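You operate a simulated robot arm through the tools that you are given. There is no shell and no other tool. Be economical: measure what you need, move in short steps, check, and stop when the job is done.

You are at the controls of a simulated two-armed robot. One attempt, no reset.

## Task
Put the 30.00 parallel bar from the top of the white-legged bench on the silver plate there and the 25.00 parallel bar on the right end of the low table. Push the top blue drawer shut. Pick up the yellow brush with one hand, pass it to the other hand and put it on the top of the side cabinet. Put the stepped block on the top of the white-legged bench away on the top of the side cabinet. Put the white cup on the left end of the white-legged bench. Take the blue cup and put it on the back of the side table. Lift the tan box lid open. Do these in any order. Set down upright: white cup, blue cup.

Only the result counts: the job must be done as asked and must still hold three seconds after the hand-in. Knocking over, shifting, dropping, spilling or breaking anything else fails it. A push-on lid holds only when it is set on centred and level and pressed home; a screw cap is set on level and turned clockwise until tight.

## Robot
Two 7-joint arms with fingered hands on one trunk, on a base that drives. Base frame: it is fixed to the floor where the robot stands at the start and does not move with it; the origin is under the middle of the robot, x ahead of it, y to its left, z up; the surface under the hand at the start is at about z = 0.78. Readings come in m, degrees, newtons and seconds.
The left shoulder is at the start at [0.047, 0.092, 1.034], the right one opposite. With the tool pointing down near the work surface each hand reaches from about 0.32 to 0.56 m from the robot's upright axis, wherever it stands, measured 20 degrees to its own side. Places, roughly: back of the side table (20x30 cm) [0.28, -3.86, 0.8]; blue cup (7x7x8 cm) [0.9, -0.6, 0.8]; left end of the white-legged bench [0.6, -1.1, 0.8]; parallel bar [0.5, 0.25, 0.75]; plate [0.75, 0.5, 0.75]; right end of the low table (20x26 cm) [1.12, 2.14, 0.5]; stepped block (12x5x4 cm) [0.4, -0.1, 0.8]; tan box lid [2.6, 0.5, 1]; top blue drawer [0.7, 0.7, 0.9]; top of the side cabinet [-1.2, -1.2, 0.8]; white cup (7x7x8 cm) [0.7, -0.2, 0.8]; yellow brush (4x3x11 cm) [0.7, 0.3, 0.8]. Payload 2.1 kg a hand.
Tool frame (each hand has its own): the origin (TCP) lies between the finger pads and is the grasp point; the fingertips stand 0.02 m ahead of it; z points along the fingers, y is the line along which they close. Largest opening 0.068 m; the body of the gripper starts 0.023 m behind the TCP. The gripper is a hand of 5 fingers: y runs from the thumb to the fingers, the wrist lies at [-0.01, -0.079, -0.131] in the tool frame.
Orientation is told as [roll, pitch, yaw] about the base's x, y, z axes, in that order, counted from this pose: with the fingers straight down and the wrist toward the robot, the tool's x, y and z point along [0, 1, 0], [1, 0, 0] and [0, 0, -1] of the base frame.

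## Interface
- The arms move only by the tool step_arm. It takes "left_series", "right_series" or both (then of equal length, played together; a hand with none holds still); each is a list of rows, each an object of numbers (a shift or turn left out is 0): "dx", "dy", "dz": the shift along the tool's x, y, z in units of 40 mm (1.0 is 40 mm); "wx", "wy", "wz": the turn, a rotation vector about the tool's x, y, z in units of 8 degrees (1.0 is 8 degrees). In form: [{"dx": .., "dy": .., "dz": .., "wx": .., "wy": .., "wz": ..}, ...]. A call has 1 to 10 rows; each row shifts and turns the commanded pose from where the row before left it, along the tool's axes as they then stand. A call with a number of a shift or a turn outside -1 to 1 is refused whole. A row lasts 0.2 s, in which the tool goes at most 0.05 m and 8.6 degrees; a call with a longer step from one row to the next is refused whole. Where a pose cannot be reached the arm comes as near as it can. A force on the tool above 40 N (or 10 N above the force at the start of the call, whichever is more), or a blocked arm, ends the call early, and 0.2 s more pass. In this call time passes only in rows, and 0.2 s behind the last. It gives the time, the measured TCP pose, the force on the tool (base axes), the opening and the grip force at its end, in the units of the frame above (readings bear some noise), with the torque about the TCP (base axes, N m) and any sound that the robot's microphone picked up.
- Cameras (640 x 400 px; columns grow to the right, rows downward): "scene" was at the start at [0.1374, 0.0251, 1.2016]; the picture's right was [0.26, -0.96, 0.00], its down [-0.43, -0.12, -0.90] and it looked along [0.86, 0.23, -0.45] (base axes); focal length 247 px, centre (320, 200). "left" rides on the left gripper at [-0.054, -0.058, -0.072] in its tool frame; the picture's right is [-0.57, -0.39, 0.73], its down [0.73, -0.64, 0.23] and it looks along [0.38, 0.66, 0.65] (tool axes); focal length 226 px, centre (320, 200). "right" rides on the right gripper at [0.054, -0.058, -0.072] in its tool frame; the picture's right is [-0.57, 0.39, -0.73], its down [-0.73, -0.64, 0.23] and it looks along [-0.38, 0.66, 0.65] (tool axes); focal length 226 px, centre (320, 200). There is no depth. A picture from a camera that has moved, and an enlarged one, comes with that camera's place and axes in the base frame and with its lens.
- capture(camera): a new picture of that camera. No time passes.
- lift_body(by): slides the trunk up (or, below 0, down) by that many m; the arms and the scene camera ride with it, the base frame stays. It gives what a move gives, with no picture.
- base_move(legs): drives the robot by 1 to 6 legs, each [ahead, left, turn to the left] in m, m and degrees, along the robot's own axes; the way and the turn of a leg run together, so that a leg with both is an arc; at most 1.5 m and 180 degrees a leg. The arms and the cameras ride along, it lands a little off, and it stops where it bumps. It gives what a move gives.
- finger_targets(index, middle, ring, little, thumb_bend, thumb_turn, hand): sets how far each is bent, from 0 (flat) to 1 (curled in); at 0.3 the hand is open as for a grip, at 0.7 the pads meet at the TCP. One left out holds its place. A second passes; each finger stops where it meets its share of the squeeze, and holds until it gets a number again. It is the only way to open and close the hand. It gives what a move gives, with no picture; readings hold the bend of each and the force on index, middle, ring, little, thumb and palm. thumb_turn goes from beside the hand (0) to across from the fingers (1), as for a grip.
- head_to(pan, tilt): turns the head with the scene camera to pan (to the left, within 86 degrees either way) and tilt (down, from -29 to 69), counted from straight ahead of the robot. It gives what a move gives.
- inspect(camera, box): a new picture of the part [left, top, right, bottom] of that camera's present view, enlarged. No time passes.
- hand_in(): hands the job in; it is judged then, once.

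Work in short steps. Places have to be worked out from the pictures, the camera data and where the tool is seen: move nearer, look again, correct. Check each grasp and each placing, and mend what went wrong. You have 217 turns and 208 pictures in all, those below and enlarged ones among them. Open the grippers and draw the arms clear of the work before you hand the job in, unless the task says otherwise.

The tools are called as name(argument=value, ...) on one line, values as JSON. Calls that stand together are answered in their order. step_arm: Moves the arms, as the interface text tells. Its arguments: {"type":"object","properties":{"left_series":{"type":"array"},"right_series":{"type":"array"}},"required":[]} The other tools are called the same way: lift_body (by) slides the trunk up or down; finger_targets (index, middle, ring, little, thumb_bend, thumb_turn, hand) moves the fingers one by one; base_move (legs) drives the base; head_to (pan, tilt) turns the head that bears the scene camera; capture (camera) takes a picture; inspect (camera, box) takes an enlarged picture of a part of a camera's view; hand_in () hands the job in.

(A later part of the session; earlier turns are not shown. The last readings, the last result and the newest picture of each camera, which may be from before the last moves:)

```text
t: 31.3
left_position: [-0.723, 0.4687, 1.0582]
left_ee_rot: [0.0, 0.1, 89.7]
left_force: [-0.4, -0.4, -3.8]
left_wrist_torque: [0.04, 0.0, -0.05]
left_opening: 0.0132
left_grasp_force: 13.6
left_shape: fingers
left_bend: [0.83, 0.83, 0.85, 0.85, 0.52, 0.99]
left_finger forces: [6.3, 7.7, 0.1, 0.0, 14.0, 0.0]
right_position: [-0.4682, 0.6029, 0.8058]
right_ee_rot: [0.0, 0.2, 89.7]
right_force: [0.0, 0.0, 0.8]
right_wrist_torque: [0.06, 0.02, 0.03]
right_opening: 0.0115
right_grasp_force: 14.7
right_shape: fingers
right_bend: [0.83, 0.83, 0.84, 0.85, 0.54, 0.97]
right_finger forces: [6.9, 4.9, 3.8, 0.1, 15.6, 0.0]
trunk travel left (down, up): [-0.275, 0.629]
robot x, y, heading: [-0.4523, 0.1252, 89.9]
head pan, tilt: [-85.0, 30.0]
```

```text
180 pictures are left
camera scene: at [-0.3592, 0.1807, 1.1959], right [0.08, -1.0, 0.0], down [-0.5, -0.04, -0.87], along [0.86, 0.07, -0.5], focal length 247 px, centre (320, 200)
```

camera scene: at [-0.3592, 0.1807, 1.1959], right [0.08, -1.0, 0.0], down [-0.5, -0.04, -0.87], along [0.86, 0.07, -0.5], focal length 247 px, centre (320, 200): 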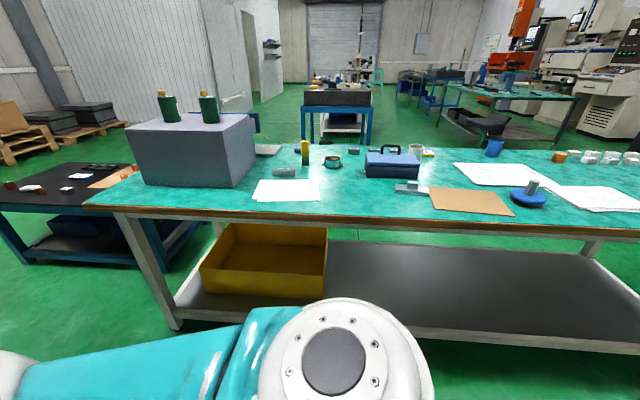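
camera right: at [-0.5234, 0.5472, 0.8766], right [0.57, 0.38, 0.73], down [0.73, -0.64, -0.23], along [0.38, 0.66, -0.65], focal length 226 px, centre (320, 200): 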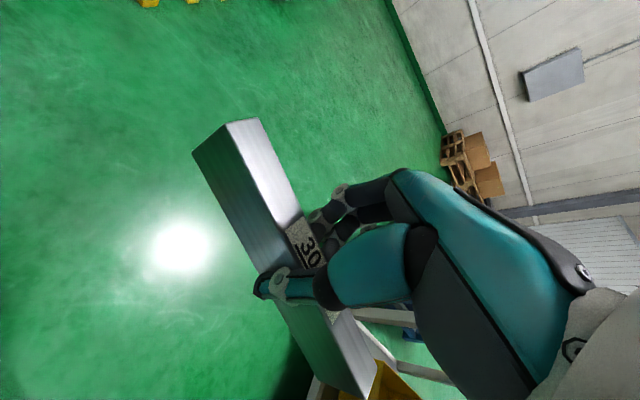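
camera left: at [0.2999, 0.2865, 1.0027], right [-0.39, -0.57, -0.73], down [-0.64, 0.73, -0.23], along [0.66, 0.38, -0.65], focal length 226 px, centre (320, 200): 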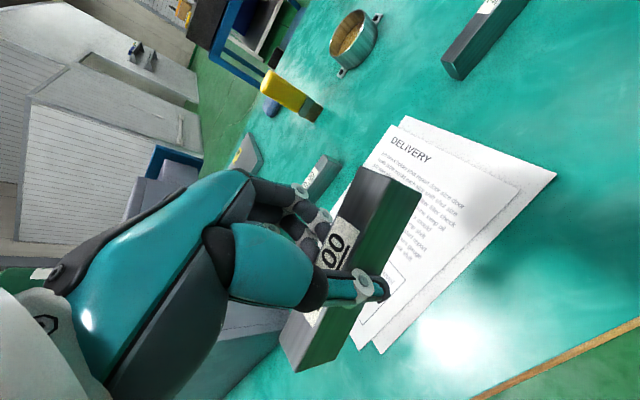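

Both bars are held; the bench is undisturbed. Now raise and tuck the right hand.

step_arm(right_series=[{"dz": -0.9}, {"dz": -0.9}, {"dz": -0.9}, {"dz": -0.9}, {"dz": -0.9}, {"dz": -0.9}, {"dy": -0.8, "dx": -0.5}, {"dy": -0.8, "dx": -0.5}, {"dy": -0.8, "dx": -0.5}])

base_move(legs=[[1.1, 0, 0]])

head_to(pan=-45, tilt=30)

capture(camera="scene")

```text
t: 33.3
left_position: [-0.7219, 0.4704, 1.0576]
left_ee_rot: [0.1, 0.2, 89.6]
left_force: [0.1, 0.7, -3.5]
left_wrist_torque: [0.07, -0.02, 0.0]
left_opening: 0.0132
left_grasp_force: 14.2
left_shape: fingers
left_bend: [0.83, 0.83, 0.85, 0.85, 0.52, 0.99]
left_finger forces: [6.4, 7.7, 0.1, 0.1, 13.9, 0.0]
right_position: [-0.4061, 0.5088, 1.0234]
right_ee_rot: [0.0, 0.0, 89.6]
right_force: [-0.7, -0.3, -4.7]
right_wrist_torque: [0.03, 0.02, 0.01]
right_opening: 0.0119
right_grasp_force: 15.5
right_shape: fingers
right_bend: [0.83, 0.84, 0.84, 0.85, 0.54, 0.97]
right_finger forces: [7.1, 5.0, 3.6, 0.1, 15.7, 0.0]
trunk travel left (down, up): [-0.275, 0.629]
robot x, y, heading: [-0.449, 0.1211, 89.9]
head pan, tilt: [-85.0, 30.0]
```

```text
t: 38.9
left_position: [-0.6926, 1.5657, 1.0575]
left_ee_rot: [0.0, 0.1, 88.2]
left_force: [-0.3, -0.5, -3.3]
left_wrist_torque: [0.05, -0.01, 0.0]
left_opening: 0.0133
left_grasp_force: 13.7
left_shape: fingers
left_bend: [0.83, 0.83, 0.85, 0.85, 0.52, 0.99]
left_finger forces: [6.4, 7.7, 0.0, 0.0, 13.9, 0.0]
right_position: [-0.3759, 1.5954, 1.0228]
right_ee_rot: [0.0, 0.1, 88.2]
right_force: [-0.6, -0.6, -4.5]
right_wrist_torque: [0.08, -0.02, 0.02]
right_opening: 0.0118
right_grasp_force: 16.1
right_shape: fingers
right_bend: [0.83, 0.84, 0.84, 0.85, 0.54, 0.97]
right_finger forces: [7.3, 5.0, 3.6, 0.0, 15.6, 0.0]
trunk travel left (down, up): [-0.275, 0.629]
robot x, y, heading: [-0.4291, 1.214, 88.4]
head pan, tilt: [-85.0, 30.0]
```

```text
t: 40.0
left_position: [-0.6921, 1.5641, 1.0591]
left_ee_rot: [0.1, 0.1, 88.2]
left_force: [-0.3, -0.7, -3.5]
left_wrist_torque: [0.02, -0.03, -0.01]
left_opening: 0.0133
left_grasp_force: 14.1
left_shape: fingers
left_bend: [0.83, 0.83, 0.85, 0.85, 0.52, 0.99]
left_finger forces: [6.4, 7.7, 0.0, 0.0, 14.0, 0.1]
right_position: [-0.3766, 1.5951, 1.0221]
right_ee_rot: [0.1, 0.1, 88.2]
right_force: [-0.8, -0.6, -4.4]
right_wrist_torque: [0.08, 0.02, 0.01]
right_opening: 0.0119
right_grasp_force: 15.7
right_shape: fingers
right_bend: [0.83, 0.84, 0.84, 0.85, 0.54, 0.97]
right_finger forces: [7.3, 4.9, 3.8, 0.1, 15.7, 0.0]
trunk travel left (down, up): [-0.275, 0.629]
robot x, y, heading: [-0.427, 1.2087, 88.1]
head pan, tilt: [-45.0, 30.0]
```

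```text
179 pictures are left
camera scene: at [-0.3619, 1.3231, 1.1959], right [0.68, -0.73, 0.0], down [-0.36, -0.34, -0.87], along [0.63, 0.59, -0.5], focal length 247 px, centre (320, 200)
```

scene: 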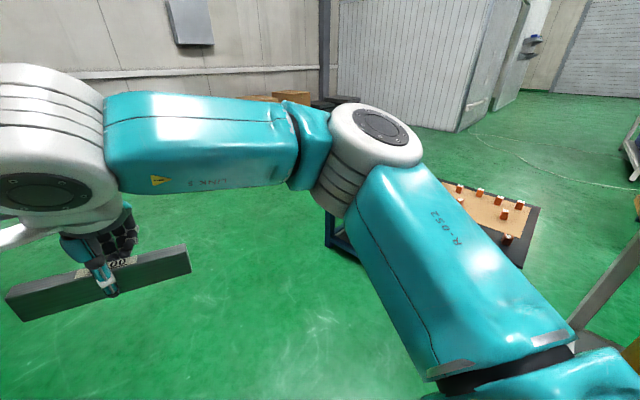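

The right arm hides the low table. Turn to face it.

base_move(legs=[[0, 0, -60]])

head_to(pan=0, tilt=25)

capture(camera="scene")

```text
t: 43.0
left_position: [-0.2572, 1.615, 1.0582]
left_ee_rot: [0.0, 0.2, 28.2]
left_force: [0.4, -0.1, -3.5]
left_wrist_torque: [0.04, -0.03, 0.0]
left_opening: 0.013
left_grasp_force: 13.8
left_shape: fingers
left_bend: [0.83, 0.83, 0.85, 0.85, 0.52, 0.99]
left_finger forces: [6.3, 7.4, 0.1, 0.0, 13.7, 0.0]
right_position: [-0.0719, 1.3578, 1.0224]
right_ee_rot: [0.0, 0.1, 28.2]
right_force: [0.5, 0.6, -4.4]
right_wrist_torque: [0.03, -0.03, 0.01]
right_opening: 0.0116
right_grasp_force: 15.1
right_shape: fingers
right_bend: [0.83, 0.84, 0.84, 0.85, 0.54, 0.97]
right_finger forces: [6.8, 4.7, 3.4, 0.0, 14.9, 0.0]
trunk travel left (down, up): [-0.275, 0.629]
robot x, y, heading: [-0.4287, 1.211, 28.2]
head pan, tilt: [-45.0, 30.0]
```

```text
t: 44.1
left_position: [-0.2576, 1.6159, 1.0583]
left_ee_rot: [0.0, 0.1, 28.3]
left_force: [-0.1, -1.5, -3.2]
left_wrist_torque: [0.01, -0.07, 0.04]
left_opening: 0.0131
left_grasp_force: 13.4
left_shape: fingers
left_bend: [0.83, 0.83, 0.85, 0.85, 0.52, 0.99]
left_finger forces: [6.2, 7.4, 0.1, 0.0, 13.6, 0.0]
right_position: [-0.0705, 1.357, 1.0226]
right_ee_rot: [0.0, 0.1, 28.2]
right_force: [0.2, 1.3, -4.7]
right_wrist_torque: [0.01, -0.05, 0.01]
right_opening: 0.0119
right_grasp_force: 15.2
right_shape: fingers
right_bend: [0.83, 0.84, 0.84, 0.85, 0.54, 0.97]
right_finger forces: [7.0, 4.7, 3.3, 0.1, 14.9, 0.1]
trunk travel left (down, up): [-0.275, 0.629]
robot x, y, heading: [-0.4277, 1.21, 28.2]
head pan, tilt: [0.0, 25.0]
```

```text
178 pictures are left
camera scene: at [-0.3057, 1.2796, 1.2038], right [0.47, -0.88, 0.0], down [-0.37, -0.2, -0.91], along [0.8, 0.43, -0.42], focal length 247 px, centre (320, 200)
```

scene: 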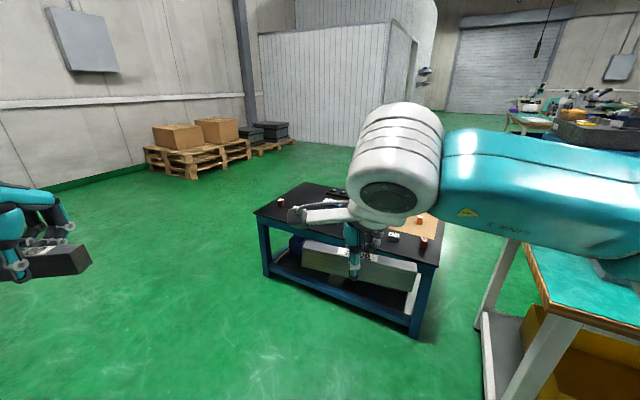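

The low table spans x 0.69–1.26, y 1.26–2.27, too close to the bench to pass between; I go round its +y side and approach facing -y.

base_move(legs=[[0, 0, 38.4], [0.92, 0, 0], [0.92, 0, 0], [0, 0, -100]])

head_to(pan=0, tilt=35)

capture(camera="scene")

```text
t: 59.5
left_position: [0.773, 2.8898, 1.0587]
left_ee_rot: [0.0, 0.1, -38.0]
left_force: [-0.1, -0.2, -2.9]
left_wrist_torque: [-0.05, -0.03, 0.02]
left_opening: 0.0128
left_grasp_force: 13.2
left_shape: fingers
left_bend: [0.83, 0.83, 0.85, 0.85, 0.52, 1.0]
left_finger forces: [6.4, 6.7, 0.0, 0.1, 13.1, 0.0]
right_position: [0.6104, 2.617, 1.0228]
right_ee_rot: [0.1, 0.1, -38.0]
right_force: [0.4, -0.3, -4.1]
right_wrist_torque: [-0.04, -0.04, 0.0]
right_opening: 0.0109
right_grasp_force: 12.5
right_shape: fingers
right_bend: [0.83, 0.84, 0.85, 0.85, 0.54, 0.99]
right_finger forces: [6.0, 6.4, 0.0, 0.0, 12.6, 0.0]
trunk travel left (down, up): [-0.275, 0.629]
robot x, y, heading: [0.334, 2.8883, -38.1]
head pan, tilt: [0.0, 25.0]
```

```text
t: 60.2
left_position: [0.7724, 2.8907, 1.0588]
left_ee_rot: [0.0, 0.1, -38.0]
left_force: [0.3, 0.1, -4.0]
left_wrist_torque: [-0.02, -0.01, 0.03]
left_opening: 0.0128
left_grasp_force: 12.7
left_shape: fingers
left_bend: [0.83, 0.83, 0.85, 0.85, 0.52, 1.0]
left_finger forces: [6.4, 6.7, 0.0, 0.1, 13.1, 0.0]
right_position: [0.6109, 2.6161, 1.0231]
right_ee_rot: [-0.1, 0.1, -38.1]
right_force: [0.2, 0.6, -4.5]
right_wrist_torque: [-0.02, -0.04, 0.0]
right_opening: 0.0108
right_grasp_force: 12.0
right_shape: fingers
right_bend: [0.83, 0.84, 0.85, 0.85, 0.54, 0.99]
right_finger forces: [6.1, 6.5, 0.0, 0.0, 12.6, 0.0]
trunk travel left (down, up): [-0.275, 0.629]
robot x, y, heading: [0.3341, 2.8865, -38.1]
head pan, tilt: [0.0, 35.0]
```

```text
177 pictures are left
camera scene: at [0.4416, 2.8041, 1.1881], right [-0.62, -0.79, 0.0], down [-0.45, 0.35, -0.82], along [0.65, -0.5, -0.57], focal length 247 px, centre (320, 200)
```

scene: 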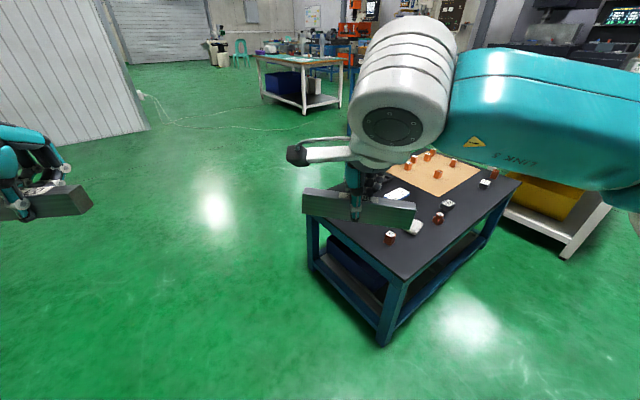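

Continue: face -y and shift to x≈1.12 in front of the table's end.

base_move(legs=[[0, 0, -52], [0, 0.8, 0]])

head_to(pan=0, tilt=50)

capture(camera="scene")

```text
t: 66.9
left_position: [1.3973, 2.5296, 1.0581]
left_ee_rot: [0.0, 0.2, -90.5]
left_force: [0.1, 0.9, -3.8]
left_wrist_torque: [-0.01, -0.04, -0.01]
left_opening: 0.0128
left_grasp_force: 12.5
left_shape: fingers
left_bend: [0.83, 0.83, 0.85, 0.85, 0.52, 1.0]
left_finger forces: [6.5, 6.7, 0.0, 0.1, 13.0, 0.1]
right_position: [1.081, 2.4898, 1.023]
right_ee_rot: [0.0, 0.1, -90.5]
right_force: [0.3, 0.4, -4.9]
right_wrist_torque: [-0.05, 0.01, -0.01]
right_opening: 0.0108
right_grasp_force: 12.7
right_shape: fingers
right_bend: [0.83, 0.84, 0.85, 0.85, 0.54, 0.99]
right_finger forces: [6.0, 6.2, 0.0, 0.1, 12.5, 0.1]
trunk travel left (down, up): [-0.275, 0.629]
robot x, y, heading: [1.1277, 2.8739, -90.7]
head pan, tilt: [0.0, 35.0]
```

```text
t: 67.6
left_position: [1.3972, 2.5286, 1.0589]
left_ee_rot: [-0.1, 0.2, -90.5]
left_force: [0.1, -0.6, -3.4]
left_wrist_torque: [-0.06, 0.04, 0.02]
left_opening: 0.0128
left_grasp_force: 12.9
left_shape: fingers
left_bend: [0.83, 0.83, 0.85, 0.85, 0.52, 1.0]
left_finger forces: [6.5, 6.6, 0.1, 0.1, 13.1, 0.1]
right_position: [1.0806, 2.4915, 1.0212]
right_ee_rot: [0.0, 0.1, -90.5]
right_force: [-0.5, -0.1, -5.4]
right_wrist_torque: [-0.03, -0.02, 0.0]
right_opening: 0.0107
right_grasp_force: 12.3
right_shape: fingers
right_bend: [0.83, 0.84, 0.85, 0.85, 0.54, 0.99]
right_finger forces: [6.1, 6.2, 0.0, 0.1, 12.5, 0.0]
trunk travel left (down, up): [-0.275, 0.629]
robot x, y, heading: [1.1271, 2.8739, -90.5]
head pan, tilt: [0.0, 50.0]
```

```text
176 pictures are left
camera scene: at [1.1272, 2.7507, 1.1664], right [-1.0, 0.01, 0.0], down [0.01, 0.77, -0.64], along [-0.01, -0.64, -0.77], focal length 247 px, centre (320, 200)
```

scene: 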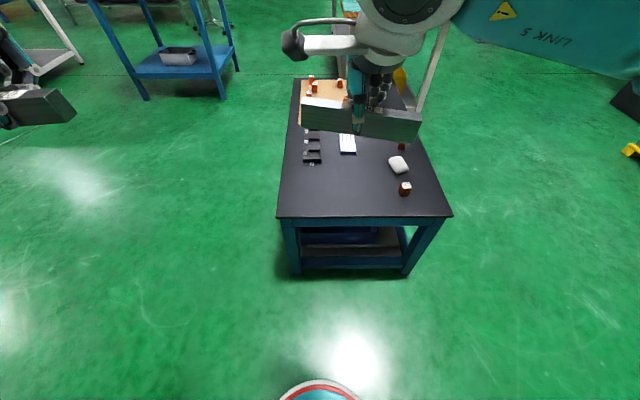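

The free area around (1.12, 2.14) is clear. Drive nearer with the target on the left hand's side, then lower the trunk.

base_move(legs=[[0.26, -0.14, 0]])

lift_body(by=-0.26)

capture(camera="left")

capture(camera="scene")

```text
t: 69.7
left_position: [1.2511, 2.2728, 1.0592]
left_ee_rot: [0.0, 0.1, -90.9]
left_force: [0.1, 1.2, -3.2]
left_wrist_torque: [-0.05, 0.01, -0.02]
left_opening: 0.0128
left_grasp_force: 13.6
left_shape: fingers
left_bend: [0.83, 0.83, 0.85, 0.85, 0.52, 1.0]
left_finger forces: [6.5, 6.7, 0.0, 0.0, 13.2, 0.1]
right_position: [0.9345, 2.2373, 1.0209]
right_ee_rot: [0.0, 0.1, -91.1]
right_force: [-0.2, -0.2, -5.0]
right_wrist_torque: [-0.09, -0.01, -0.01]
right_opening: 0.011
right_grasp_force: 12.6
right_shape: fingers
right_bend: [0.83, 0.84, 0.85, 0.85, 0.54, 0.99]
right_finger forces: [6.0, 6.2, 0.1, 0.1, 12.5, 0.1]
trunk travel left (down, up): [-0.275, 0.629]
robot x, y, heading: [0.9834, 2.6225, -91.1]
head pan, tilt: [0.0, 50.0]
```

```text
t: 72.3
left_position: [1.2507, 2.2721, 0.7981]
left_ee_rot: [-0.1, 0.0, -91.0]
left_force: [0.4, -0.5, -4.5]
left_wrist_torque: [0.0, 0.03, -0.02]
left_opening: 0.0127
left_grasp_force: 13.5
left_shape: fingers
left_bend: [0.83, 0.83, 0.85, 0.85, 0.52, 1.0]
left_finger forces: [6.6, 6.6, 0.0, 0.1, 13.0, 0.1]
right_position: [0.9341, 2.2357, 0.7625]
right_ee_rot: [0.1, 0.2, -90.9]
right_force: [-0.1, -0.1, -4.5]
right_wrist_torque: [-0.07, -0.01, -0.01]
right_opening: 0.0109
right_grasp_force: 12.7
right_shape: fingers
right_bend: [0.83, 0.84, 0.85, 0.85, 0.54, 0.99]
right_finger forces: [6.0, 6.2, 0.1, 0.0, 12.6, 0.0]
trunk travel left (down, up): [-0.015, 0.889]
robot x, y, heading: [0.9836, 2.6214, -91.0]
head pan, tilt: [0.0, 50.0]
```

```text
175 pictures are left
camera left: at [1.1969, 2.3321, 0.8709], right [-0.56, 0.4, -0.73], down [0.74, 0.63, -0.23], along [0.37, -0.67, -0.65], focal length 226 px, centre (320, 200)
```

left: 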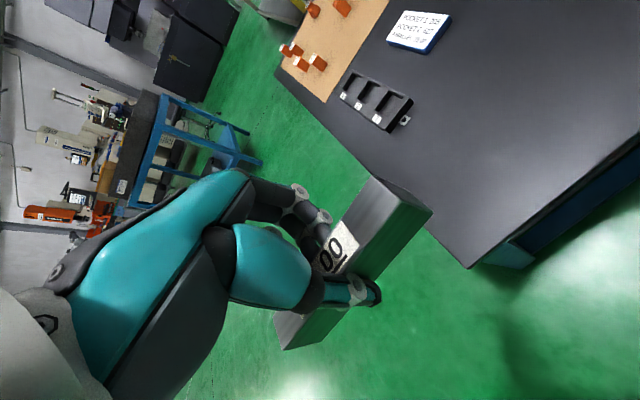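

```text
174 pictures are left
camera scene: at [0.9813, 2.435, 0.9004], right [-1.0, 0.02, 0.0], down [0.01, 0.77, -0.64], along [-0.01, -0.64, -0.77], focal length 247 px, centre (320, 200)
```

scene: 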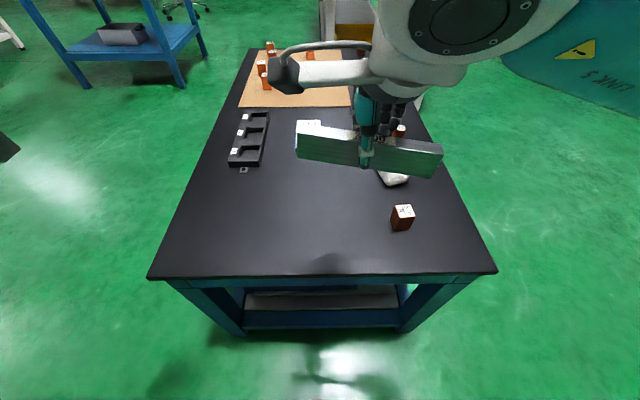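

Move the left hand over (1.115, 2.15), clear of the black rack, then start down.

step_arm(left_series=[{"dx": -0.68, "dy": 0.61}, {"dx": -0.68, "dy": 0.61}, {"dx": -0.68, "dy": 0.61}, {"dx": -0.68, "dy": 0.61}, {"dx": -0.68, "dy": 0.61}, {"dz": 0.9}, {"dz": 0.9}, {"dz": 0.9}, {"dz": 0.9}])

capture(camera="left")

capture(camera="scene")

```text
t: 74.3
left_position: [1.112, 2.1521, 0.6558]
left_ee_rot: [0.0, 0.1, -91.0]
left_force: [-0.6, -0.3, -3.1]
left_wrist_torque: [-0.05, 0.01, 0.04]
left_opening: 0.0127
left_grasp_force: 13.2
left_shape: fingers
left_bend: [0.83, 0.83, 0.85, 0.85, 0.52, 1.0]
left_finger forces: [6.6, 6.4, 0.1, 0.0, 13.0, 0.1]
right_position: [0.9349, 2.2372, 0.7624]
right_ee_rot: [0.0, 0.1, -91.0]
right_force: [-0.7, -0.2, -5.6]
right_wrist_torque: [-0.08, -0.01, -0.02]
right_opening: 0.0108
right_grasp_force: 12.5
right_shape: fingers
right_bend: [0.83, 0.84, 0.85, 0.85, 0.54, 0.99]
right_finger forces: [6.2, 6.2, 0.1, 0.0, 12.6, 0.0]
trunk travel left (down, up): [-0.015, 0.889]
robot x, y, heading: [0.986, 2.624, -91.1]
head pan, tilt: [0.0, 50.0]
```

```text
173 pictures are left
camera left: at [1.0589, 2.2121, 0.7278], right [-0.56, 0.4, -0.73], down [0.74, 0.63, -0.23], along [0.36, -0.67, -0.65], focal length 226 px, centre (320, 200)
```

left: 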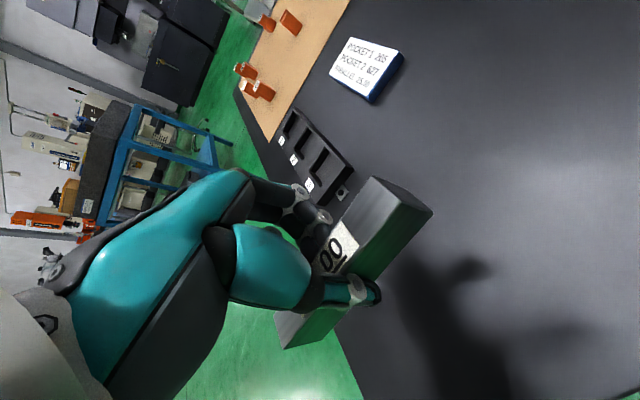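

```text
172 pictures are left
camera scene: at [0.9812, 2.4349, 0.9004], right [-1.0, 0.02, 0.0], down [0.01, 0.77, -0.64], along [-0.01, -0.64, -0.77], focal length 247 px, centre (320, 200)
```

scene: 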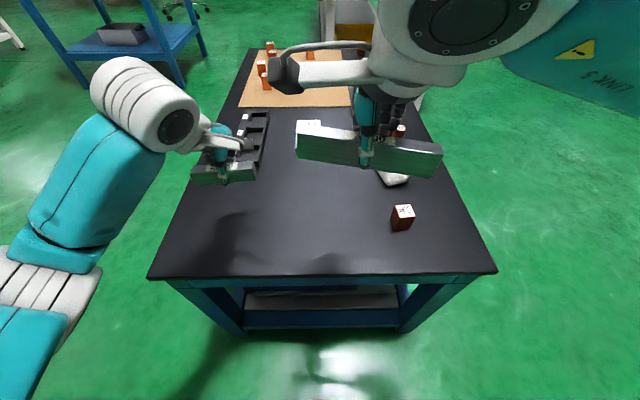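

Clear. Lower to 0.535 and then inch down watching force.

step_arm(left_series=[{"dz": 0.8}, {"dz": 0.8}, {"dz": 0.8}, {"dz": 0.5}, {"dz": 0.1}, {"dz": 0.1}, {"dz": 0.1}])

capture(camera="left")

```text
t: 75.9
left_position: [1.1113, 2.1551, 0.5265]
left_ee_rot: [0.1, 0.2, -91.1]
left_force: [-0.1, -0.1, -3.3]
left_wrist_torque: [-0.04, 0.01, -0.01]
left_opening: 0.0126
left_grasp_force: 12.9
left_shape: fingers
left_bend: [0.83, 0.83, 0.85, 0.85, 0.52, 1.0]
left_finger forces: [6.7, 6.4, 0.1, 0.1, 13.1, 0.0]
right_position: [0.9343, 2.2373, 0.7628]
right_ee_rot: [0.0, 0.1, -90.9]
right_force: [0.3, -0.4, -5.4]
right_wrist_torque: [-0.08, -0.02, -0.02]
right_opening: 0.0109
right_grasp_force: 12.4
right_shape: fingers
right_bend: [0.83, 0.84, 0.85, 0.85, 0.54, 0.99]
right_finger forces: [6.1, 6.3, 0.0, 0.0, 12.6, 0.0]
trunk travel left (down, up): [-0.015, 0.889]
robot x, y, heading: [0.9813, 2.6241, -91.0]
head pan, tilt: [0.0, 50.0]
```

```text
171 pictures are left
camera left: at [1.0576, 2.2131, 0.5989], right [-0.56, 0.4, -0.73], down [0.74, 0.63, -0.23], along [0.37, -0.67, -0.65], focal length 226 px, centre (320, 200)
```

left: 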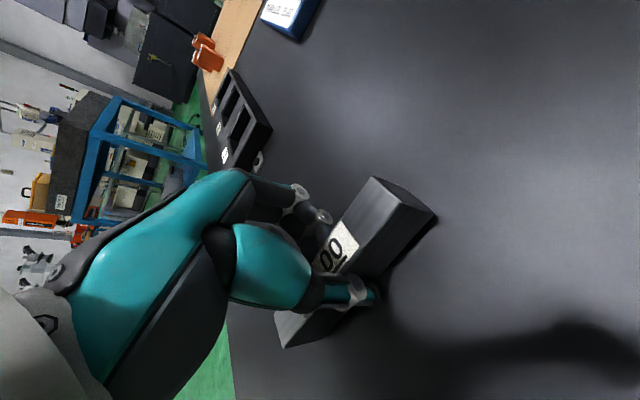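

Very near. Inch down in 2 mm steps until weight is taken.

step_arm(left_series=[{"dz": 0.06}, {"dz": 0.06}])

step_arm(left_series=[{"dz": 0.06}, {"dz": 0.04}])

```text
t: 76.5
left_position: [1.1125, 2.1533, 0.5214]
left_ee_rot: [0.0, 0.0, -91.0]
left_force: [0.0, -0.2, 3.0]
left_wrist_torque: [0.01, -0.09, -0.01]
left_opening: 0.0127
left_grasp_force: 17.4
left_shape: fingers
left_bend: [0.83, 0.84, 0.85, 0.85, 0.52, 1.0]
left_finger forces: [7.6, 6.7, 5.0, 0.1, 15.4, 0.0]
right_position: [0.9353, 2.2368, 0.7635]
right_ee_rot: [0.0, 0.0, -90.9]
right_force: [-0.6, -0.3, -4.7]
right_wrist_torque: [-0.07, -0.03, 0.02]
right_opening: 0.0108
right_grasp_force: 12.3
right_shape: fingers
right_bend: [0.83, 0.84, 0.85, 0.85, 0.54, 0.99]
right_finger forces: [6.1, 6.3, 0.0, 0.1, 12.6, 0.1]
trunk travel left (down, up): [-0.015, 0.889]
robot x, y, heading: [0.9824, 2.6229, -90.7]
head pan, tilt: [0.0, 50.0]
```

```text
t: 77.1
left_position: [1.1111, 2.1539, 0.5214]
left_ee_rot: [-0.1, -0.4, -91.0]
left_force: [-1.2, -7.6, 27.6]
left_wrist_torque: [0.42, -0.15, -0.06]
left_opening: 0.0135
left_grasp_force: 23.6
left_shape: fingers
left_bend: [0.84, 0.85, 0.87, 0.85, 0.52, 1.0]
left_finger forces: [10.0, 7.9, 12.0, 0.0, 19.4, 0.1]
right_position: [0.9345, 2.2382, 0.7633]
right_ee_rot: [0.0, -0.1, -91.0]
right_force: [0.1, 0.2, -5.4]
right_wrist_torque: [-0.06, -0.02, -0.01]
right_opening: 0.0109
right_grasp_force: 12.6
right_shape: fingers
right_bend: [0.83, 0.84, 0.85, 0.85, 0.54, 0.99]
right_finger forces: [6.0, 6.3, 0.1, 0.1, 12.5, 0.1]
trunk travel left (down, up): [-0.015, 0.889]
robot x, y, heading: [0.9823, 2.6211, -91.0]
head pan, tilt: [0.0, 50.0]
```

Firm contact. Ease up 3 mm worth and open the hand.

step_arm(left_series=[{"dz": -0.1}])

finger_targets(hand="left", index=0.3, middle=0.3, ring=0.3, little=0.3, thumb_bend=0.3, thumb_turn=1)

step_arm(left_series=[{"dz": -0.5}, {"dz": -0.9}, {"dz": -0.9}, {"dz": -0.9}, {"dz": -0.9}])

capture(camera="left")

```text
t: 77.5
left_position: [1.1124, 2.1548, 0.52]
left_ee_rot: [0.0, 0.2, -90.9]
left_force: [-2.1, -6.2, 11.3]
left_wrist_torque: [0.13, -0.09, -0.01]
left_opening: 0.0136
left_grasp_force: 19.1
left_shape: fingers
left_bend: [0.84, 0.85, 0.86, 0.85, 0.52, 1.0]
left_finger forces: [8.3, 8.5, 7.3, 0.1, 14.5, 0.0]
right_position: [0.934, 2.2377, 0.7622]
right_ee_rot: [0.0, 0.1, -91.1]
right_force: [-0.3, 1.3, -5.4]
right_wrist_torque: [-0.05, -0.02, -0.01]
right_opening: 0.011
right_grasp_force: 12.8
right_shape: fingers
right_bend: [0.83, 0.84, 0.85, 0.85, 0.54, 0.99]
right_finger forces: [6.2, 6.3, 0.0, 0.1, 12.6, 0.0]
trunk travel left (down, up): [-0.015, 0.889]
robot x, y, heading: [0.9835, 2.6214, -91.0]
head pan, tilt: [0.0, 50.0]
```

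```text
t: 78.5
left_position: [1.1121, 2.1549, 0.5206]
left_ee_rot: [0.0, 0.2, -90.9]
left_force: [-0.9, -0.2, 0.5]
left_wrist_torque: [-0.04, -0.01, -0.01]
left_opening: 0.0621
left_grasp_force: 0.1
left_shape: fingers
left_bend: [0.3, 0.3, 0.3, 0.3, 0.3, 0.98]
left_finger forces: [0.0, 0.0, 0.0, 0.1, 0.0, 0.0]
right_position: [0.9345, 2.2377, 0.7618]
right_ee_rot: [0.0, 0.2, -90.9]
right_force: [-0.7, 0.5, -4.3]
right_wrist_torque: [-0.08, 0.02, -0.06]
right_opening: 0.0109
right_grasp_force: 11.9
right_shape: fingers
right_bend: [0.83, 0.84, 0.85, 0.85, 0.54, 0.99]
right_finger forces: [6.1, 6.2, 0.0, 0.0, 12.6, 0.0]
trunk travel left (down, up): [-0.015, 0.889]
robot x, y, heading: [0.9852, 2.6199, -91.1]
head pan, tilt: [0.0, 50.0]
```

```text
t: 79.7
left_position: [1.1075, 2.1538, 0.6856]
left_ee_rot: [0.0, 0.0, -90.9]
left_force: [-0.5, 0.2, 0.8]
left_wrist_torque: [-0.01, -0.01, 0.01]
left_opening: 0.0624
left_grasp_force: 0.1
left_shape: fingers
left_bend: [0.3, 0.3, 0.3, 0.3, 0.3, 0.98]
left_finger forces: [0.0, 0.0, 0.0, 0.0, 0.1, 0.0]
right_position: [0.9336, 2.2369, 0.7635]
right_ee_rot: [-0.1, 0.1, -91.0]
right_force: [-0.6, 0.9, -4.4]
right_wrist_torque: [-0.06, -0.03, 0.0]
right_opening: 0.0108
right_grasp_force: 12.4
right_shape: fingers
right_bend: [0.83, 0.84, 0.85, 0.85, 0.54, 0.99]
right_finger forces: [6.2, 6.3, 0.1, 0.0, 12.6, 0.1]
trunk travel left (down, up): [-0.015, 0.889]
robot x, y, heading: [0.983, 2.6248, -91.3]
head pan, tilt: [0.0, 50.0]
```

```text
170 pictures are left
camera left: at [1.0545, 2.2138, 0.7576], right [-0.56, 0.4, -0.73], down [0.74, 0.63, -0.23], along [0.37, -0.67, -0.65], focal length 226 px, centre (320, 200)
```

left: 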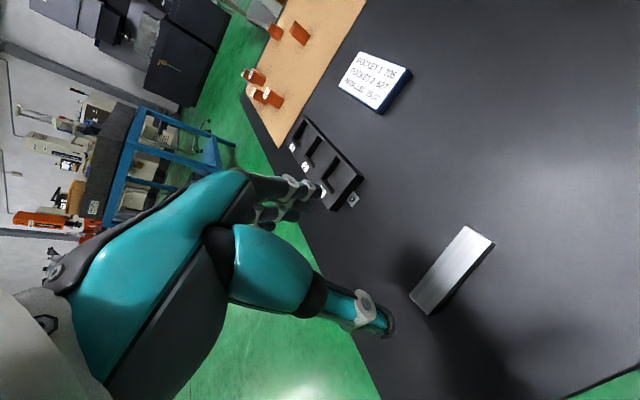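

The bar lies at about (1.11, 2.16). Enlarge to check it.

inspect(camera="left", box=[380, 200, 540, 320])

inspect(camera="scene", box=[140, 100, 340, 300])

```text
3.33 times, centred on (460, 260) of left
camera zoom: at [1.0545, 2.2138, 0.7576], right [-0.56, 0.4, -0.73], down [0.74, 0.63, -0.23], along [0.37, -0.67, -0.65], focal length 754 px, centre (-147, 0)
```

zoom: 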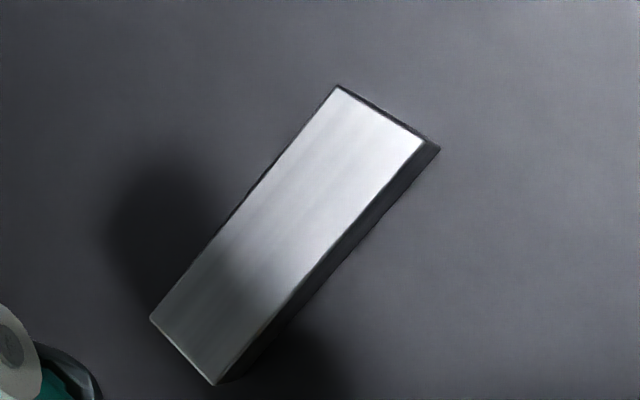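

```text
2.00 times, centred on (240, 200) of scene
camera zoom: at [0.9812, 2.435, 0.9004], right [-1.0, 0.02, 0.0], down [0.01, 0.77, -0.64], along [-0.01, -0.64, -0.77], focal length 493 px, centre (480, 200)
```

zoom: 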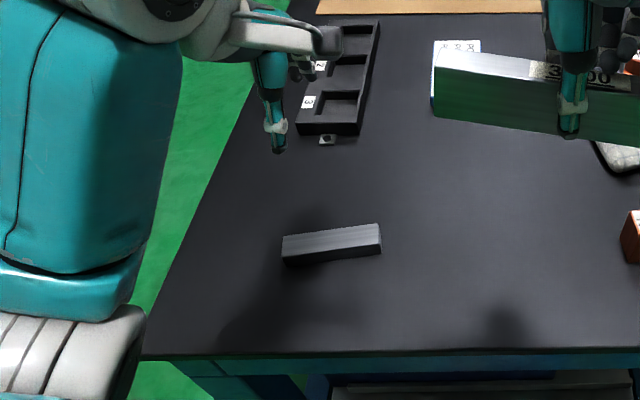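

The bar toppled onto its side but lies well within the right end; the task doesn't require it upright. Raise the trunk and tuck the left hand, then drive round.

lift_body(by=0.26)

step_arm(left_series=[{"dz": -0.9, "dx": 0.5}, {"dz": -0.9, "dx": 0.5}, {"dy": -0.8, "dx": 0.5}, {"dy": -0.8, "dx": 0.5}, {"dy": -0.8, "dx": 0.5}])

base_move(legs=[[-0.25, 0, 0], [0, 0.8, 0], [1.3, 0, 0], [0, 0, -90]])

head_to(pan=25, tilt=30)

capture(camera="scene")

```text
t: 82.4
left_position: [1.112, 2.1538, 0.9448]
left_ee_rot: [0.0, 0.1, -91.0]
left_force: [0.1, -0.2, 0.5]
left_wrist_torque: [0.02, 0.03, 0.0]
left_opening: 0.0623
left_grasp_force: 0.0
left_shape: fingers
left_bend: [0.3, 0.3, 0.3, 0.3, 0.3, 0.98]
left_finger forces: [0.0, 0.1, 0.0, 0.0, 0.1, 0.0]
right_position: [0.9341, 2.2368, 1.0226]
right_ee_rot: [-0.1, 0.1, -91.1]
right_force: [-0.7, -1.0, -5.5]
right_wrist_torque: [-0.07, -0.02, -0.01]
right_opening: 0.0111
right_grasp_force: 12.6
right_shape: fingers
right_bend: [0.83, 0.84, 0.85, 0.85, 0.54, 0.99]
right_finger forces: [6.1, 6.3, 0.0, 0.0, 12.6, 0.0]
trunk travel left (down, up): [-0.275, 0.629]
robot x, y, heading: [0.9861, 2.6186, -91.0]
head pan, tilt: [0.0, 50.0]
```

```text
t: 83.6
left_position: [1.2167, 2.2474, 1.0174]
left_ee_rot: [0.0, 0.1, -90.9]
left_force: [0.2, 0.6, 0.1]
left_wrist_torque: [0.0, -0.01, 0.0]
left_opening: 0.0622
left_grasp_force: 0.0
left_shape: fingers
left_bend: [0.3, 0.3, 0.3, 0.3, 0.3, 0.98]
left_finger forces: [0.1, 0.1, 0.0, 0.1, 0.0, 0.0]
right_position: [0.9335, 2.2376, 1.0229]
right_ee_rot: [0.0, 0.2, -91.0]
right_force: [-0.3, -0.2, -5.8]
right_wrist_torque: [-0.05, -0.03, -0.01]
right_opening: 0.0109
right_grasp_force: 12.3
right_shape: fingers
right_bend: [0.83, 0.84, 0.85, 0.85, 0.54, 0.99]
right_finger forces: [6.1, 6.4, 0.0, 0.0, 12.7, 0.0]
trunk travel left (down, up): [-0.275, 0.629]
robot x, y, heading: [0.9848, 2.6226, -90.9]
head pan, tilt: [0.0, 50.0]
```

```text
t: 99.2
left_position: [1.4238, 1.3503, 1.0182]
left_ee_rot: [0.0, 0.1, 179.4]
left_force: [0.4, -0.4, 0.2]
left_wrist_torque: [-0.01, 0.01, 0.01]
left_opening: 0.0622
left_grasp_force: 0.1
left_shape: fingers
left_bend: [0.3, 0.3, 0.3, 0.3, 0.3, 0.98]
left_finger forces: [0.0, 0.1, 0.1, 0.0, 0.0, 0.1]
right_position: [1.4107, 1.6318, 1.0232]
right_ee_rot: [0.0, 0.1, 179.4]
right_force: [0.0, 0.4, -4.8]
right_wrist_torque: [0.0, 0.08, 0.0]
right_opening: 0.0108
right_grasp_force: 12.0
right_shape: fingers
right_bend: [0.83, 0.84, 0.85, 0.85, 0.54, 0.99]
right_finger forces: [5.9, 6.2, 0.0, 0.1, 12.3, 0.0]
trunk travel left (down, up): [-0.275, 0.629]
robot x, y, heading: [1.7913, 1.5839, 179.9]
head pan, tilt: [0.0, 50.0]
```

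```text
t: 100.1
left_position: [1.4237, 1.3496, 1.0194]
left_ee_rot: [0.0, 0.1, 179.5]
left_force: [0.3, 0.6, -0.9]
left_wrist_torque: [0.0, 0.0, -0.01]
left_opening: 0.0621
left_grasp_force: 0.0
left_shape: fingers
left_bend: [0.3, 0.3, 0.3, 0.3, 0.3, 0.98]
left_finger forces: [0.0, 0.0, 0.1, 0.0, 0.0, 0.0]
right_position: [1.4107, 1.6306, 1.024]
right_ee_rot: [-0.1, 0.1, 179.4]
right_force: [0.5, 0.4, -4.4]
right_wrist_torque: [-0.05, 0.1, 0.0]
right_opening: 0.0108
right_grasp_force: 12.1
right_shape: fingers
right_bend: [0.83, 0.84, 0.85, 0.85, 0.54, 0.99]
right_finger forces: [6.1, 6.2, 0.0, 0.0, 12.4, 0.1]
trunk travel left (down, up): [-0.275, 0.629]
robot x, y, heading: [1.7946, 1.5853, 179.7]
head pan, tilt: [25.0, 30.0]
```

```text
167 pictures are left
camera scene: at [1.665, 1.5495, 1.1958], right [-0.41, 0.91, 0.0], down [0.46, 0.21, -0.87], along [-0.79, -0.36, -0.5], focal length 247 px, centre (320, 200)
```

scene: 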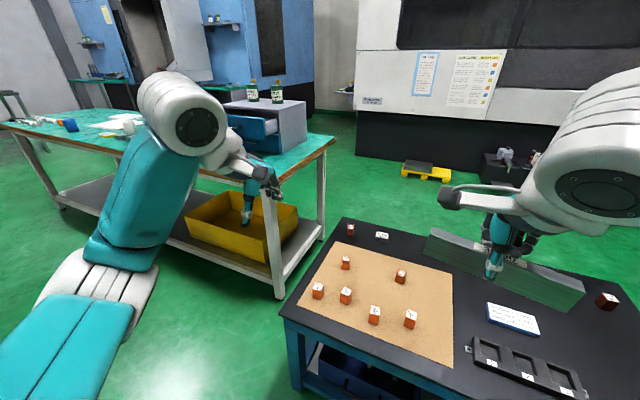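

Strafe along the far side of the bench toward the plate and drawer.

base_move(legs=[[0, 0.65, 0], [0.3, 0.25, 0]])

head_to(pan=0, tilt=35)

capture(camera="scene")

```text
t: 105.8
left_position: [1.1012, 0.4404, 1.0187]
left_ee_rot: [0.0, 0.1, 178.8]
left_force: [-0.6, 0.8, -0.6]
left_wrist_torque: [-0.01, 0.02, 0.0]
left_opening: 0.0621
left_grasp_force: 0.1
left_shape: fingers
left_bend: [0.3, 0.3, 0.3, 0.3, 0.3, 0.98]
left_finger forces: [0.0, 0.0, 0.0, 0.0, 0.1, 0.0]
right_position: [1.0915, 0.7227, 1.0229]
right_ee_rot: [-0.1, 0.2, 178.6]
right_force: [-0.5, 0.8, -5.4]
right_wrist_torque: [-0.02, 0.07, -0.01]
right_opening: 0.011
right_grasp_force: 12.1
right_shape: fingers
right_bend: [0.83, 0.84, 0.85, 0.85, 0.54, 0.99]
right_finger forces: [5.9, 6.1, 0.0, 0.0, 12.4, 0.1]
trunk travel left (down, up): [-0.275, 0.629]
robot x, y, heading: [1.4787, 0.6698, 178.9]
head pan, tilt: [25.0, 30.0]
```

```text
t: 106.7
left_position: [1.1008, 0.4407, 1.0178]
left_ee_rot: [0.0, 0.0, 178.7]
left_force: [-0.2, -1.1, -0.2]
left_wrist_torque: [-0.05, 0.03, 0.0]
left_opening: 0.0622
left_grasp_force: 0.1
left_shape: fingers
left_bend: [0.3, 0.3, 0.3, 0.3, 0.3, 0.98]
left_finger forces: [0.1, 0.0, 0.0, 0.0, 0.0, 0.0]
right_position: [1.0917, 0.722, 1.0223]
right_ee_rot: [-0.1, 0.1, 178.7]
right_force: [0.0, -0.1, -5.1]
right_wrist_torque: [0.0, 0.09, 0.01]
right_opening: 0.0108
right_grasp_force: 12.1
right_shape: fingers
right_bend: [0.83, 0.84, 0.85, 0.85, 0.54, 0.99]
right_finger forces: [5.9, 6.0, 0.0, 0.0, 12.5, 0.1]
trunk travel left (down, up): [-0.275, 0.629]
robot x, y, heading: [1.476, 0.6734, 178.9]
head pan, tilt: [0.0, 35.0]
```

```text
166 pictures are left
camera scene: at [1.3404, 0.6759, 1.1881], right [0.02, 1.0, 0.0], down [0.57, -0.01, -0.82], along [-0.82, 0.02, -0.57], focal length 247 px, centre (320, 200)
```

scene: 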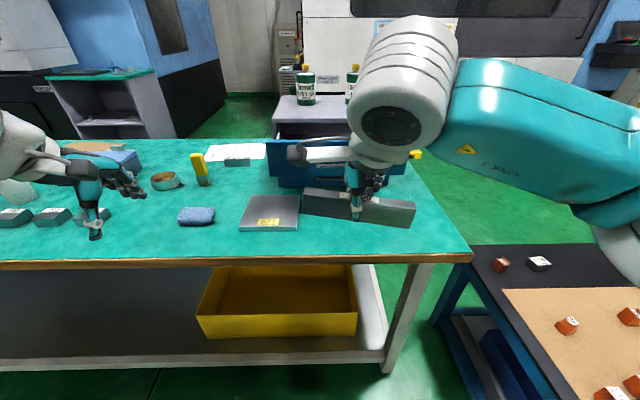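

The drawer front overhangs the plate a bit, so I push the drawer first. I move the right hand aside to see it.

step_arm(right_series=[{"dx": -1}, {"dx": -1}, {"dx": -1}, {"dx": -1}])

capture(camera="scene")

capture(camera="left")

capture(camera="right")

```text
t: 107.7
left_position: [1.1015, 0.4412, 1.0178]
left_ee_rot: [-0.1, 0.0, 178.7]
left_force: [0.2, -1.0, 0.8]
left_wrist_torque: [0.02, 0.0, 0.0]
left_opening: 0.0622
left_grasp_force: 0.0
left_shape: fingers
left_bend: [0.3, 0.3, 0.3, 0.3, 0.3, 0.98]
left_finger forces: [0.0, 0.0, 0.0, 0.0, 0.0, 0.0]
right_position: [1.0981, 0.8814, 1.0248]
right_ee_rot: [-0.1, 0.1, 178.9]
right_force: [-0.1, 0.3, -5.3]
right_wrist_torque: [0.02, 0.05, -0.03]
right_opening: 0.0104
right_grasp_force: 12.3
right_shape: fingers
right_bend: [0.83, 0.84, 0.85, 0.85, 0.54, 0.99]
right_finger forces: [6.2, 5.9, 0.0, 0.0, 12.5, 0.0]
trunk travel left (down, up): [-0.275, 0.629]
robot x, y, heading: [1.4745, 0.6749, 178.3]
head pan, tilt: [0.0, 35.0]
```

```text
165 pictures are left
camera scene: at [1.3404, 0.6761, 1.1881], right [0.02, 1.0, 0.0], down [0.57, -0.01, -0.82], along [-0.82, 0.02, -0.57], focal length 247 px, centre (320, 200)
```

scene: 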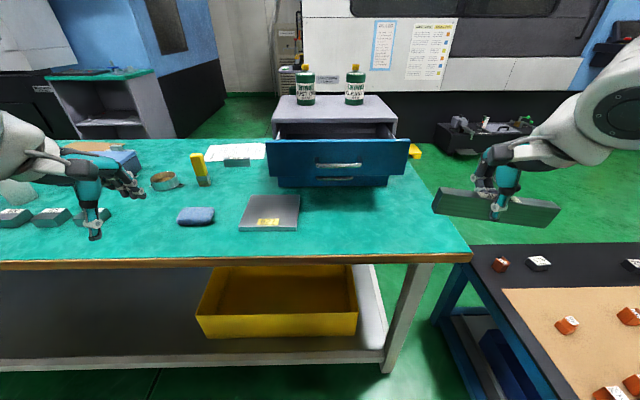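

```text
164 pictures are left
camera left: at [1.1604, 0.4943, 1.0909], right [0.4, 0.56, -0.73], down [0.62, -0.75, -0.23], along [-0.67, -0.36, -0.65], focal length 226 px, centre (320, 200)
```

left: 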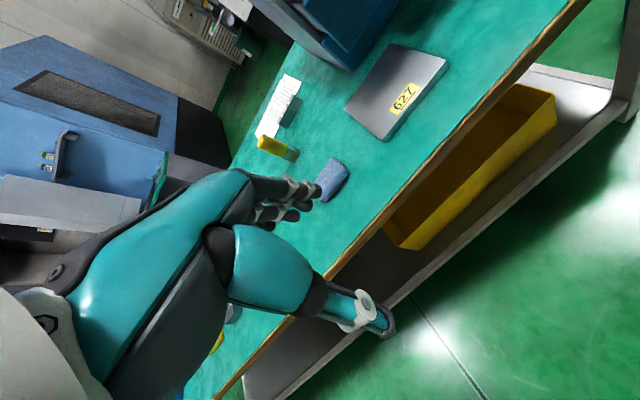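

```text
163 pictures are left
camera right: at [1.1542, 0.8272, 1.0959], right [-0.38, 0.57, 0.73], down [0.66, 0.72, -0.23], along [-0.65, 0.39, -0.65], focal length 226 px, centre (320, 200)
```

right: 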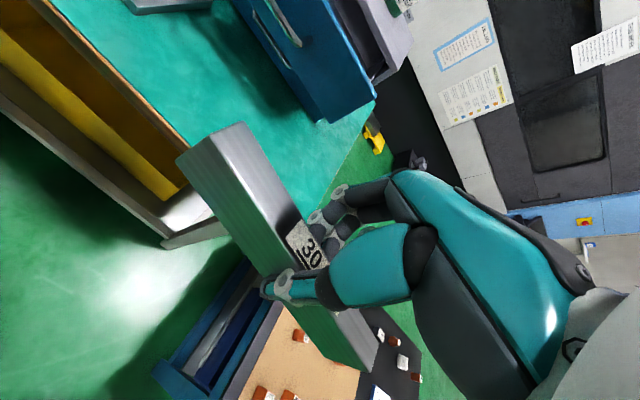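

Top drawer is open roughly 0.1 m: front near x≈0.79, z≈0.93. I bring the base closer and to the right so the left hand faces the drawer's left part.

base_move(legs=[[0.1, -0.15, 0]])

step_arm(left_series=[{"dz": 0.6, "dx": -0.3}, {"dz": 0.6, "dx": -0.3}, {"dz": 0.6}, {"dz": 0.6}])

capture(camera="scene")

capture(camera="left")

```text
t: 109.2
left_position: [1.0041, 0.5887, 1.0185]
left_ee_rot: [-0.1, 0.1, 178.6]
left_force: [-1.0, -0.2, 0.1]
left_wrist_torque: [-0.01, 0.0, 0.02]
left_opening: 0.0622
left_grasp_force: 0.1
left_shape: fingers
left_bend: [0.3, 0.3, 0.3, 0.3, 0.3, 0.98]
left_finger forces: [0.1, 0.0, 0.1, 0.1, 0.1, 0.0]
right_position: [1.0027, 1.0293, 1.0256]
right_ee_rot: [0.0, 0.1, 178.6]
right_force: [0.0, -0.4, -4.7]
right_wrist_torque: [-0.02, 0.06, 0.02]
right_opening: 0.0104
right_grasp_force: 12.2
right_shape: fingers
right_bend: [0.83, 0.84, 0.85, 0.85, 0.54, 0.99]
right_finger forces: [6.1, 5.9, 0.0, 0.0, 12.3, 0.0]
trunk travel left (down, up): [-0.275, 0.629]
robot x, y, heading: [1.3784, 0.8179, 178.6]
head pan, tilt: [0.0, 35.0]
```

```text
t: 110.2
left_position: [1.0062, 0.6126, 0.9236]
left_ee_rot: [0.0, 0.1, 178.6]
left_force: [0.2, 0.5, 0.4]
left_wrist_torque: [0.0, 0.03, -0.03]
left_opening: 0.062
left_grasp_force: 0.1
left_shape: fingers
left_bend: [0.3, 0.3, 0.3, 0.3, 0.3, 0.98]
left_finger forces: [0.1, 0.1, 0.0, 0.0, 0.0, 0.1]
right_position: [1.0019, 1.029, 1.0253]
right_ee_rot: [0.1, 0.2, 178.6]
right_force: [0.8, -0.3, -4.4]
right_wrist_torque: [0.0, 0.07, 0.04]
right_opening: 0.0104
right_grasp_force: 12.0
right_shape: fingers
right_bend: [0.83, 0.84, 0.85, 0.85, 0.54, 0.99]
right_finger forces: [6.2, 6.1, 0.0, 0.0, 12.4, 0.0]
trunk travel left (down, up): [-0.275, 0.629]
robot x, y, heading: [1.3789, 0.8201, 178.6]
head pan, tilt: [0.0, 35.0]
```

```text
162 pictures are left
camera scene: at [1.2437, 0.823, 1.1881], right [0.03, 1.0, 0.0], down [0.57, -0.01, -0.82], along [-0.82, 0.02, -0.57], focal length 247 px, centre (320, 200)
```

scene: 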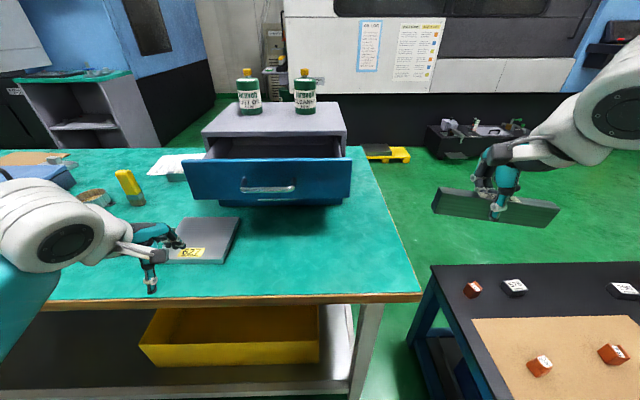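

```text
161 pictures are left
camera left: at [1.064, 0.6652, 0.9965], right [0.4, 0.56, -0.73], down [0.62, -0.75, -0.23], along [-0.67, -0.36, -0.65], focal length 226 px, centre (320, 200)
```

left: 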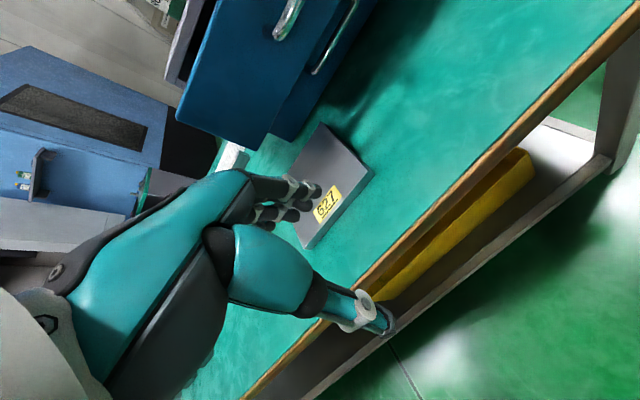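

Triangulated drawer front: x≈0.805, y 0.57–0.89, z 0.89–0.98. Advance the left hand (at y≈0.61) toward it, finger backs forward.

step_arm(left_series=[{"dy": 0.9}, {"dy": 0.9}, {"dy": 0.9}, {"dy": 0.6}, {"dy": 0.5}, {"dy": 0.5}])

capture(camera="scene")

```text
t: 111.6
left_position: [0.8328, 0.6172, 0.9248]
left_ee_rot: [0.0, -0.1, 178.5]
left_force: [0.8, 0.5, -1.3]
left_wrist_torque: [-0.01, 0.0, -0.02]
left_opening: 0.0621
left_grasp_force: 0.4
left_shape: fingers
left_bend: [0.3, 0.31, 0.3, 0.3, 0.3, 0.98]
left_finger forces: [0.1, 0.5, 0.1, 0.1, 0.1, 0.0]
right_position: [1.0012, 1.0289, 1.0249]
right_ee_rot: [-0.1, 0.0, 178.6]
right_force: [-0.5, 0.6, -5.4]
right_wrist_torque: [-0.03, 0.09, -0.01]
right_opening: 0.0107
right_grasp_force: 11.9
right_shape: fingers
right_bend: [0.83, 0.84, 0.85, 0.85, 0.54, 0.99]
right_finger forces: [6.2, 5.9, 0.0, 0.1, 12.4, 0.0]
trunk travel left (down, up): [-0.275, 0.629]
robot x, y, heading: [1.3742, 0.8153, 178.7]
head pan, tilt: [0.0, 35.0]
```

```text
160 pictures are left
camera scene: at [1.2439, 0.8232, 1.1881], right [0.03, 1.0, 0.0], down [0.57, -0.01, -0.82], along [-0.82, 0.02, -0.57], focal length 247 px, centre (320, 200)
```

scene: 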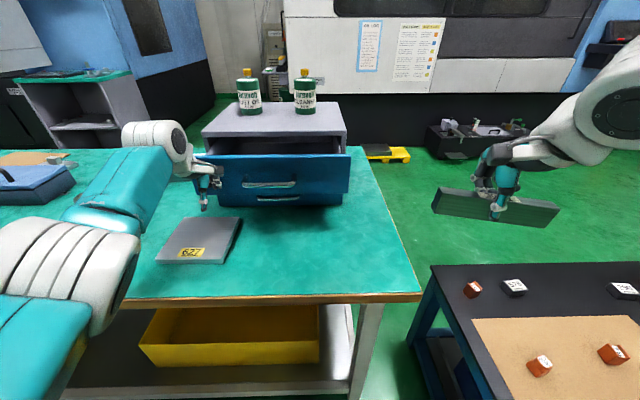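

It has made contact and the drawer has begun to move. Keep pushing.

step_arm(left_series=[{"dy": 0.5}, {"dy": 0.5}, {"dy": 0.5}, {"dy": 0.5}])

capture(camera="scene")

```text
t: 112.6
left_position: [0.8309, 0.6207, 0.921]
left_ee_rot: [0.0, 0.1, 178.5]
left_force: [1.2, -0.1, 0.9]
left_wrist_torque: [-0.02, 0.0, -0.03]
left_opening: 0.0622
left_grasp_force: 0.3
left_shape: fingers
left_bend: [0.3, 0.31, 0.3, 0.3, 0.3, 0.98]
left_finger forces: [0.0, 1.0, 0.0, 0.0, 0.0, 0.0]
left hand out of reach, approached as far as the arm can: row 1, 2, 3, 4
right_position: [1.0022, 1.0285, 1.0239]
right_ee_rot: [0.0, 0.1, 178.6]
right_force: [0.8, -0.5, -5.5]
right_wrist_torque: [0.03, 0.06, 0.03]
right_opening: 0.0107
right_grasp_force: 12.1
right_shape: fingers
right_bend: [0.83, 0.84, 0.85, 0.85, 0.54, 0.99]
right_finger forces: [6.2, 6.0, 0.1, 0.0, 12.4, 0.1]
trunk travel left (down, up): [-0.275, 0.629]
robot x, y, heading: [1.3794, 0.8195, 178.5]
head pan, tilt: [0.0, 35.0]
```

```text
159 pictures are left
camera scene: at [1.2438, 0.8231, 1.1881], right [0.03, 1.0, 0.0], down [0.57, -0.01, -0.82], along [-0.82, 0.02, -0.57], focal length 247 px, centre (320, 200)
```

scene: 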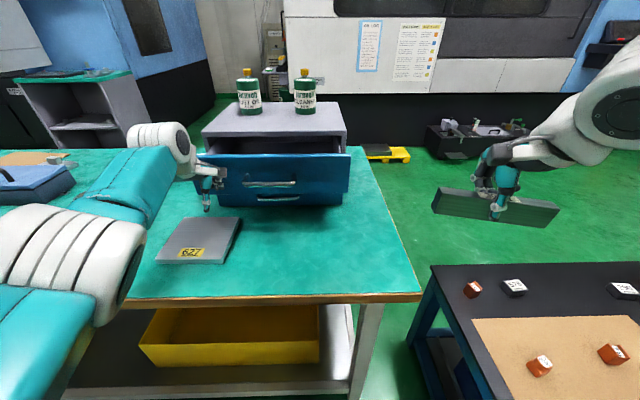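

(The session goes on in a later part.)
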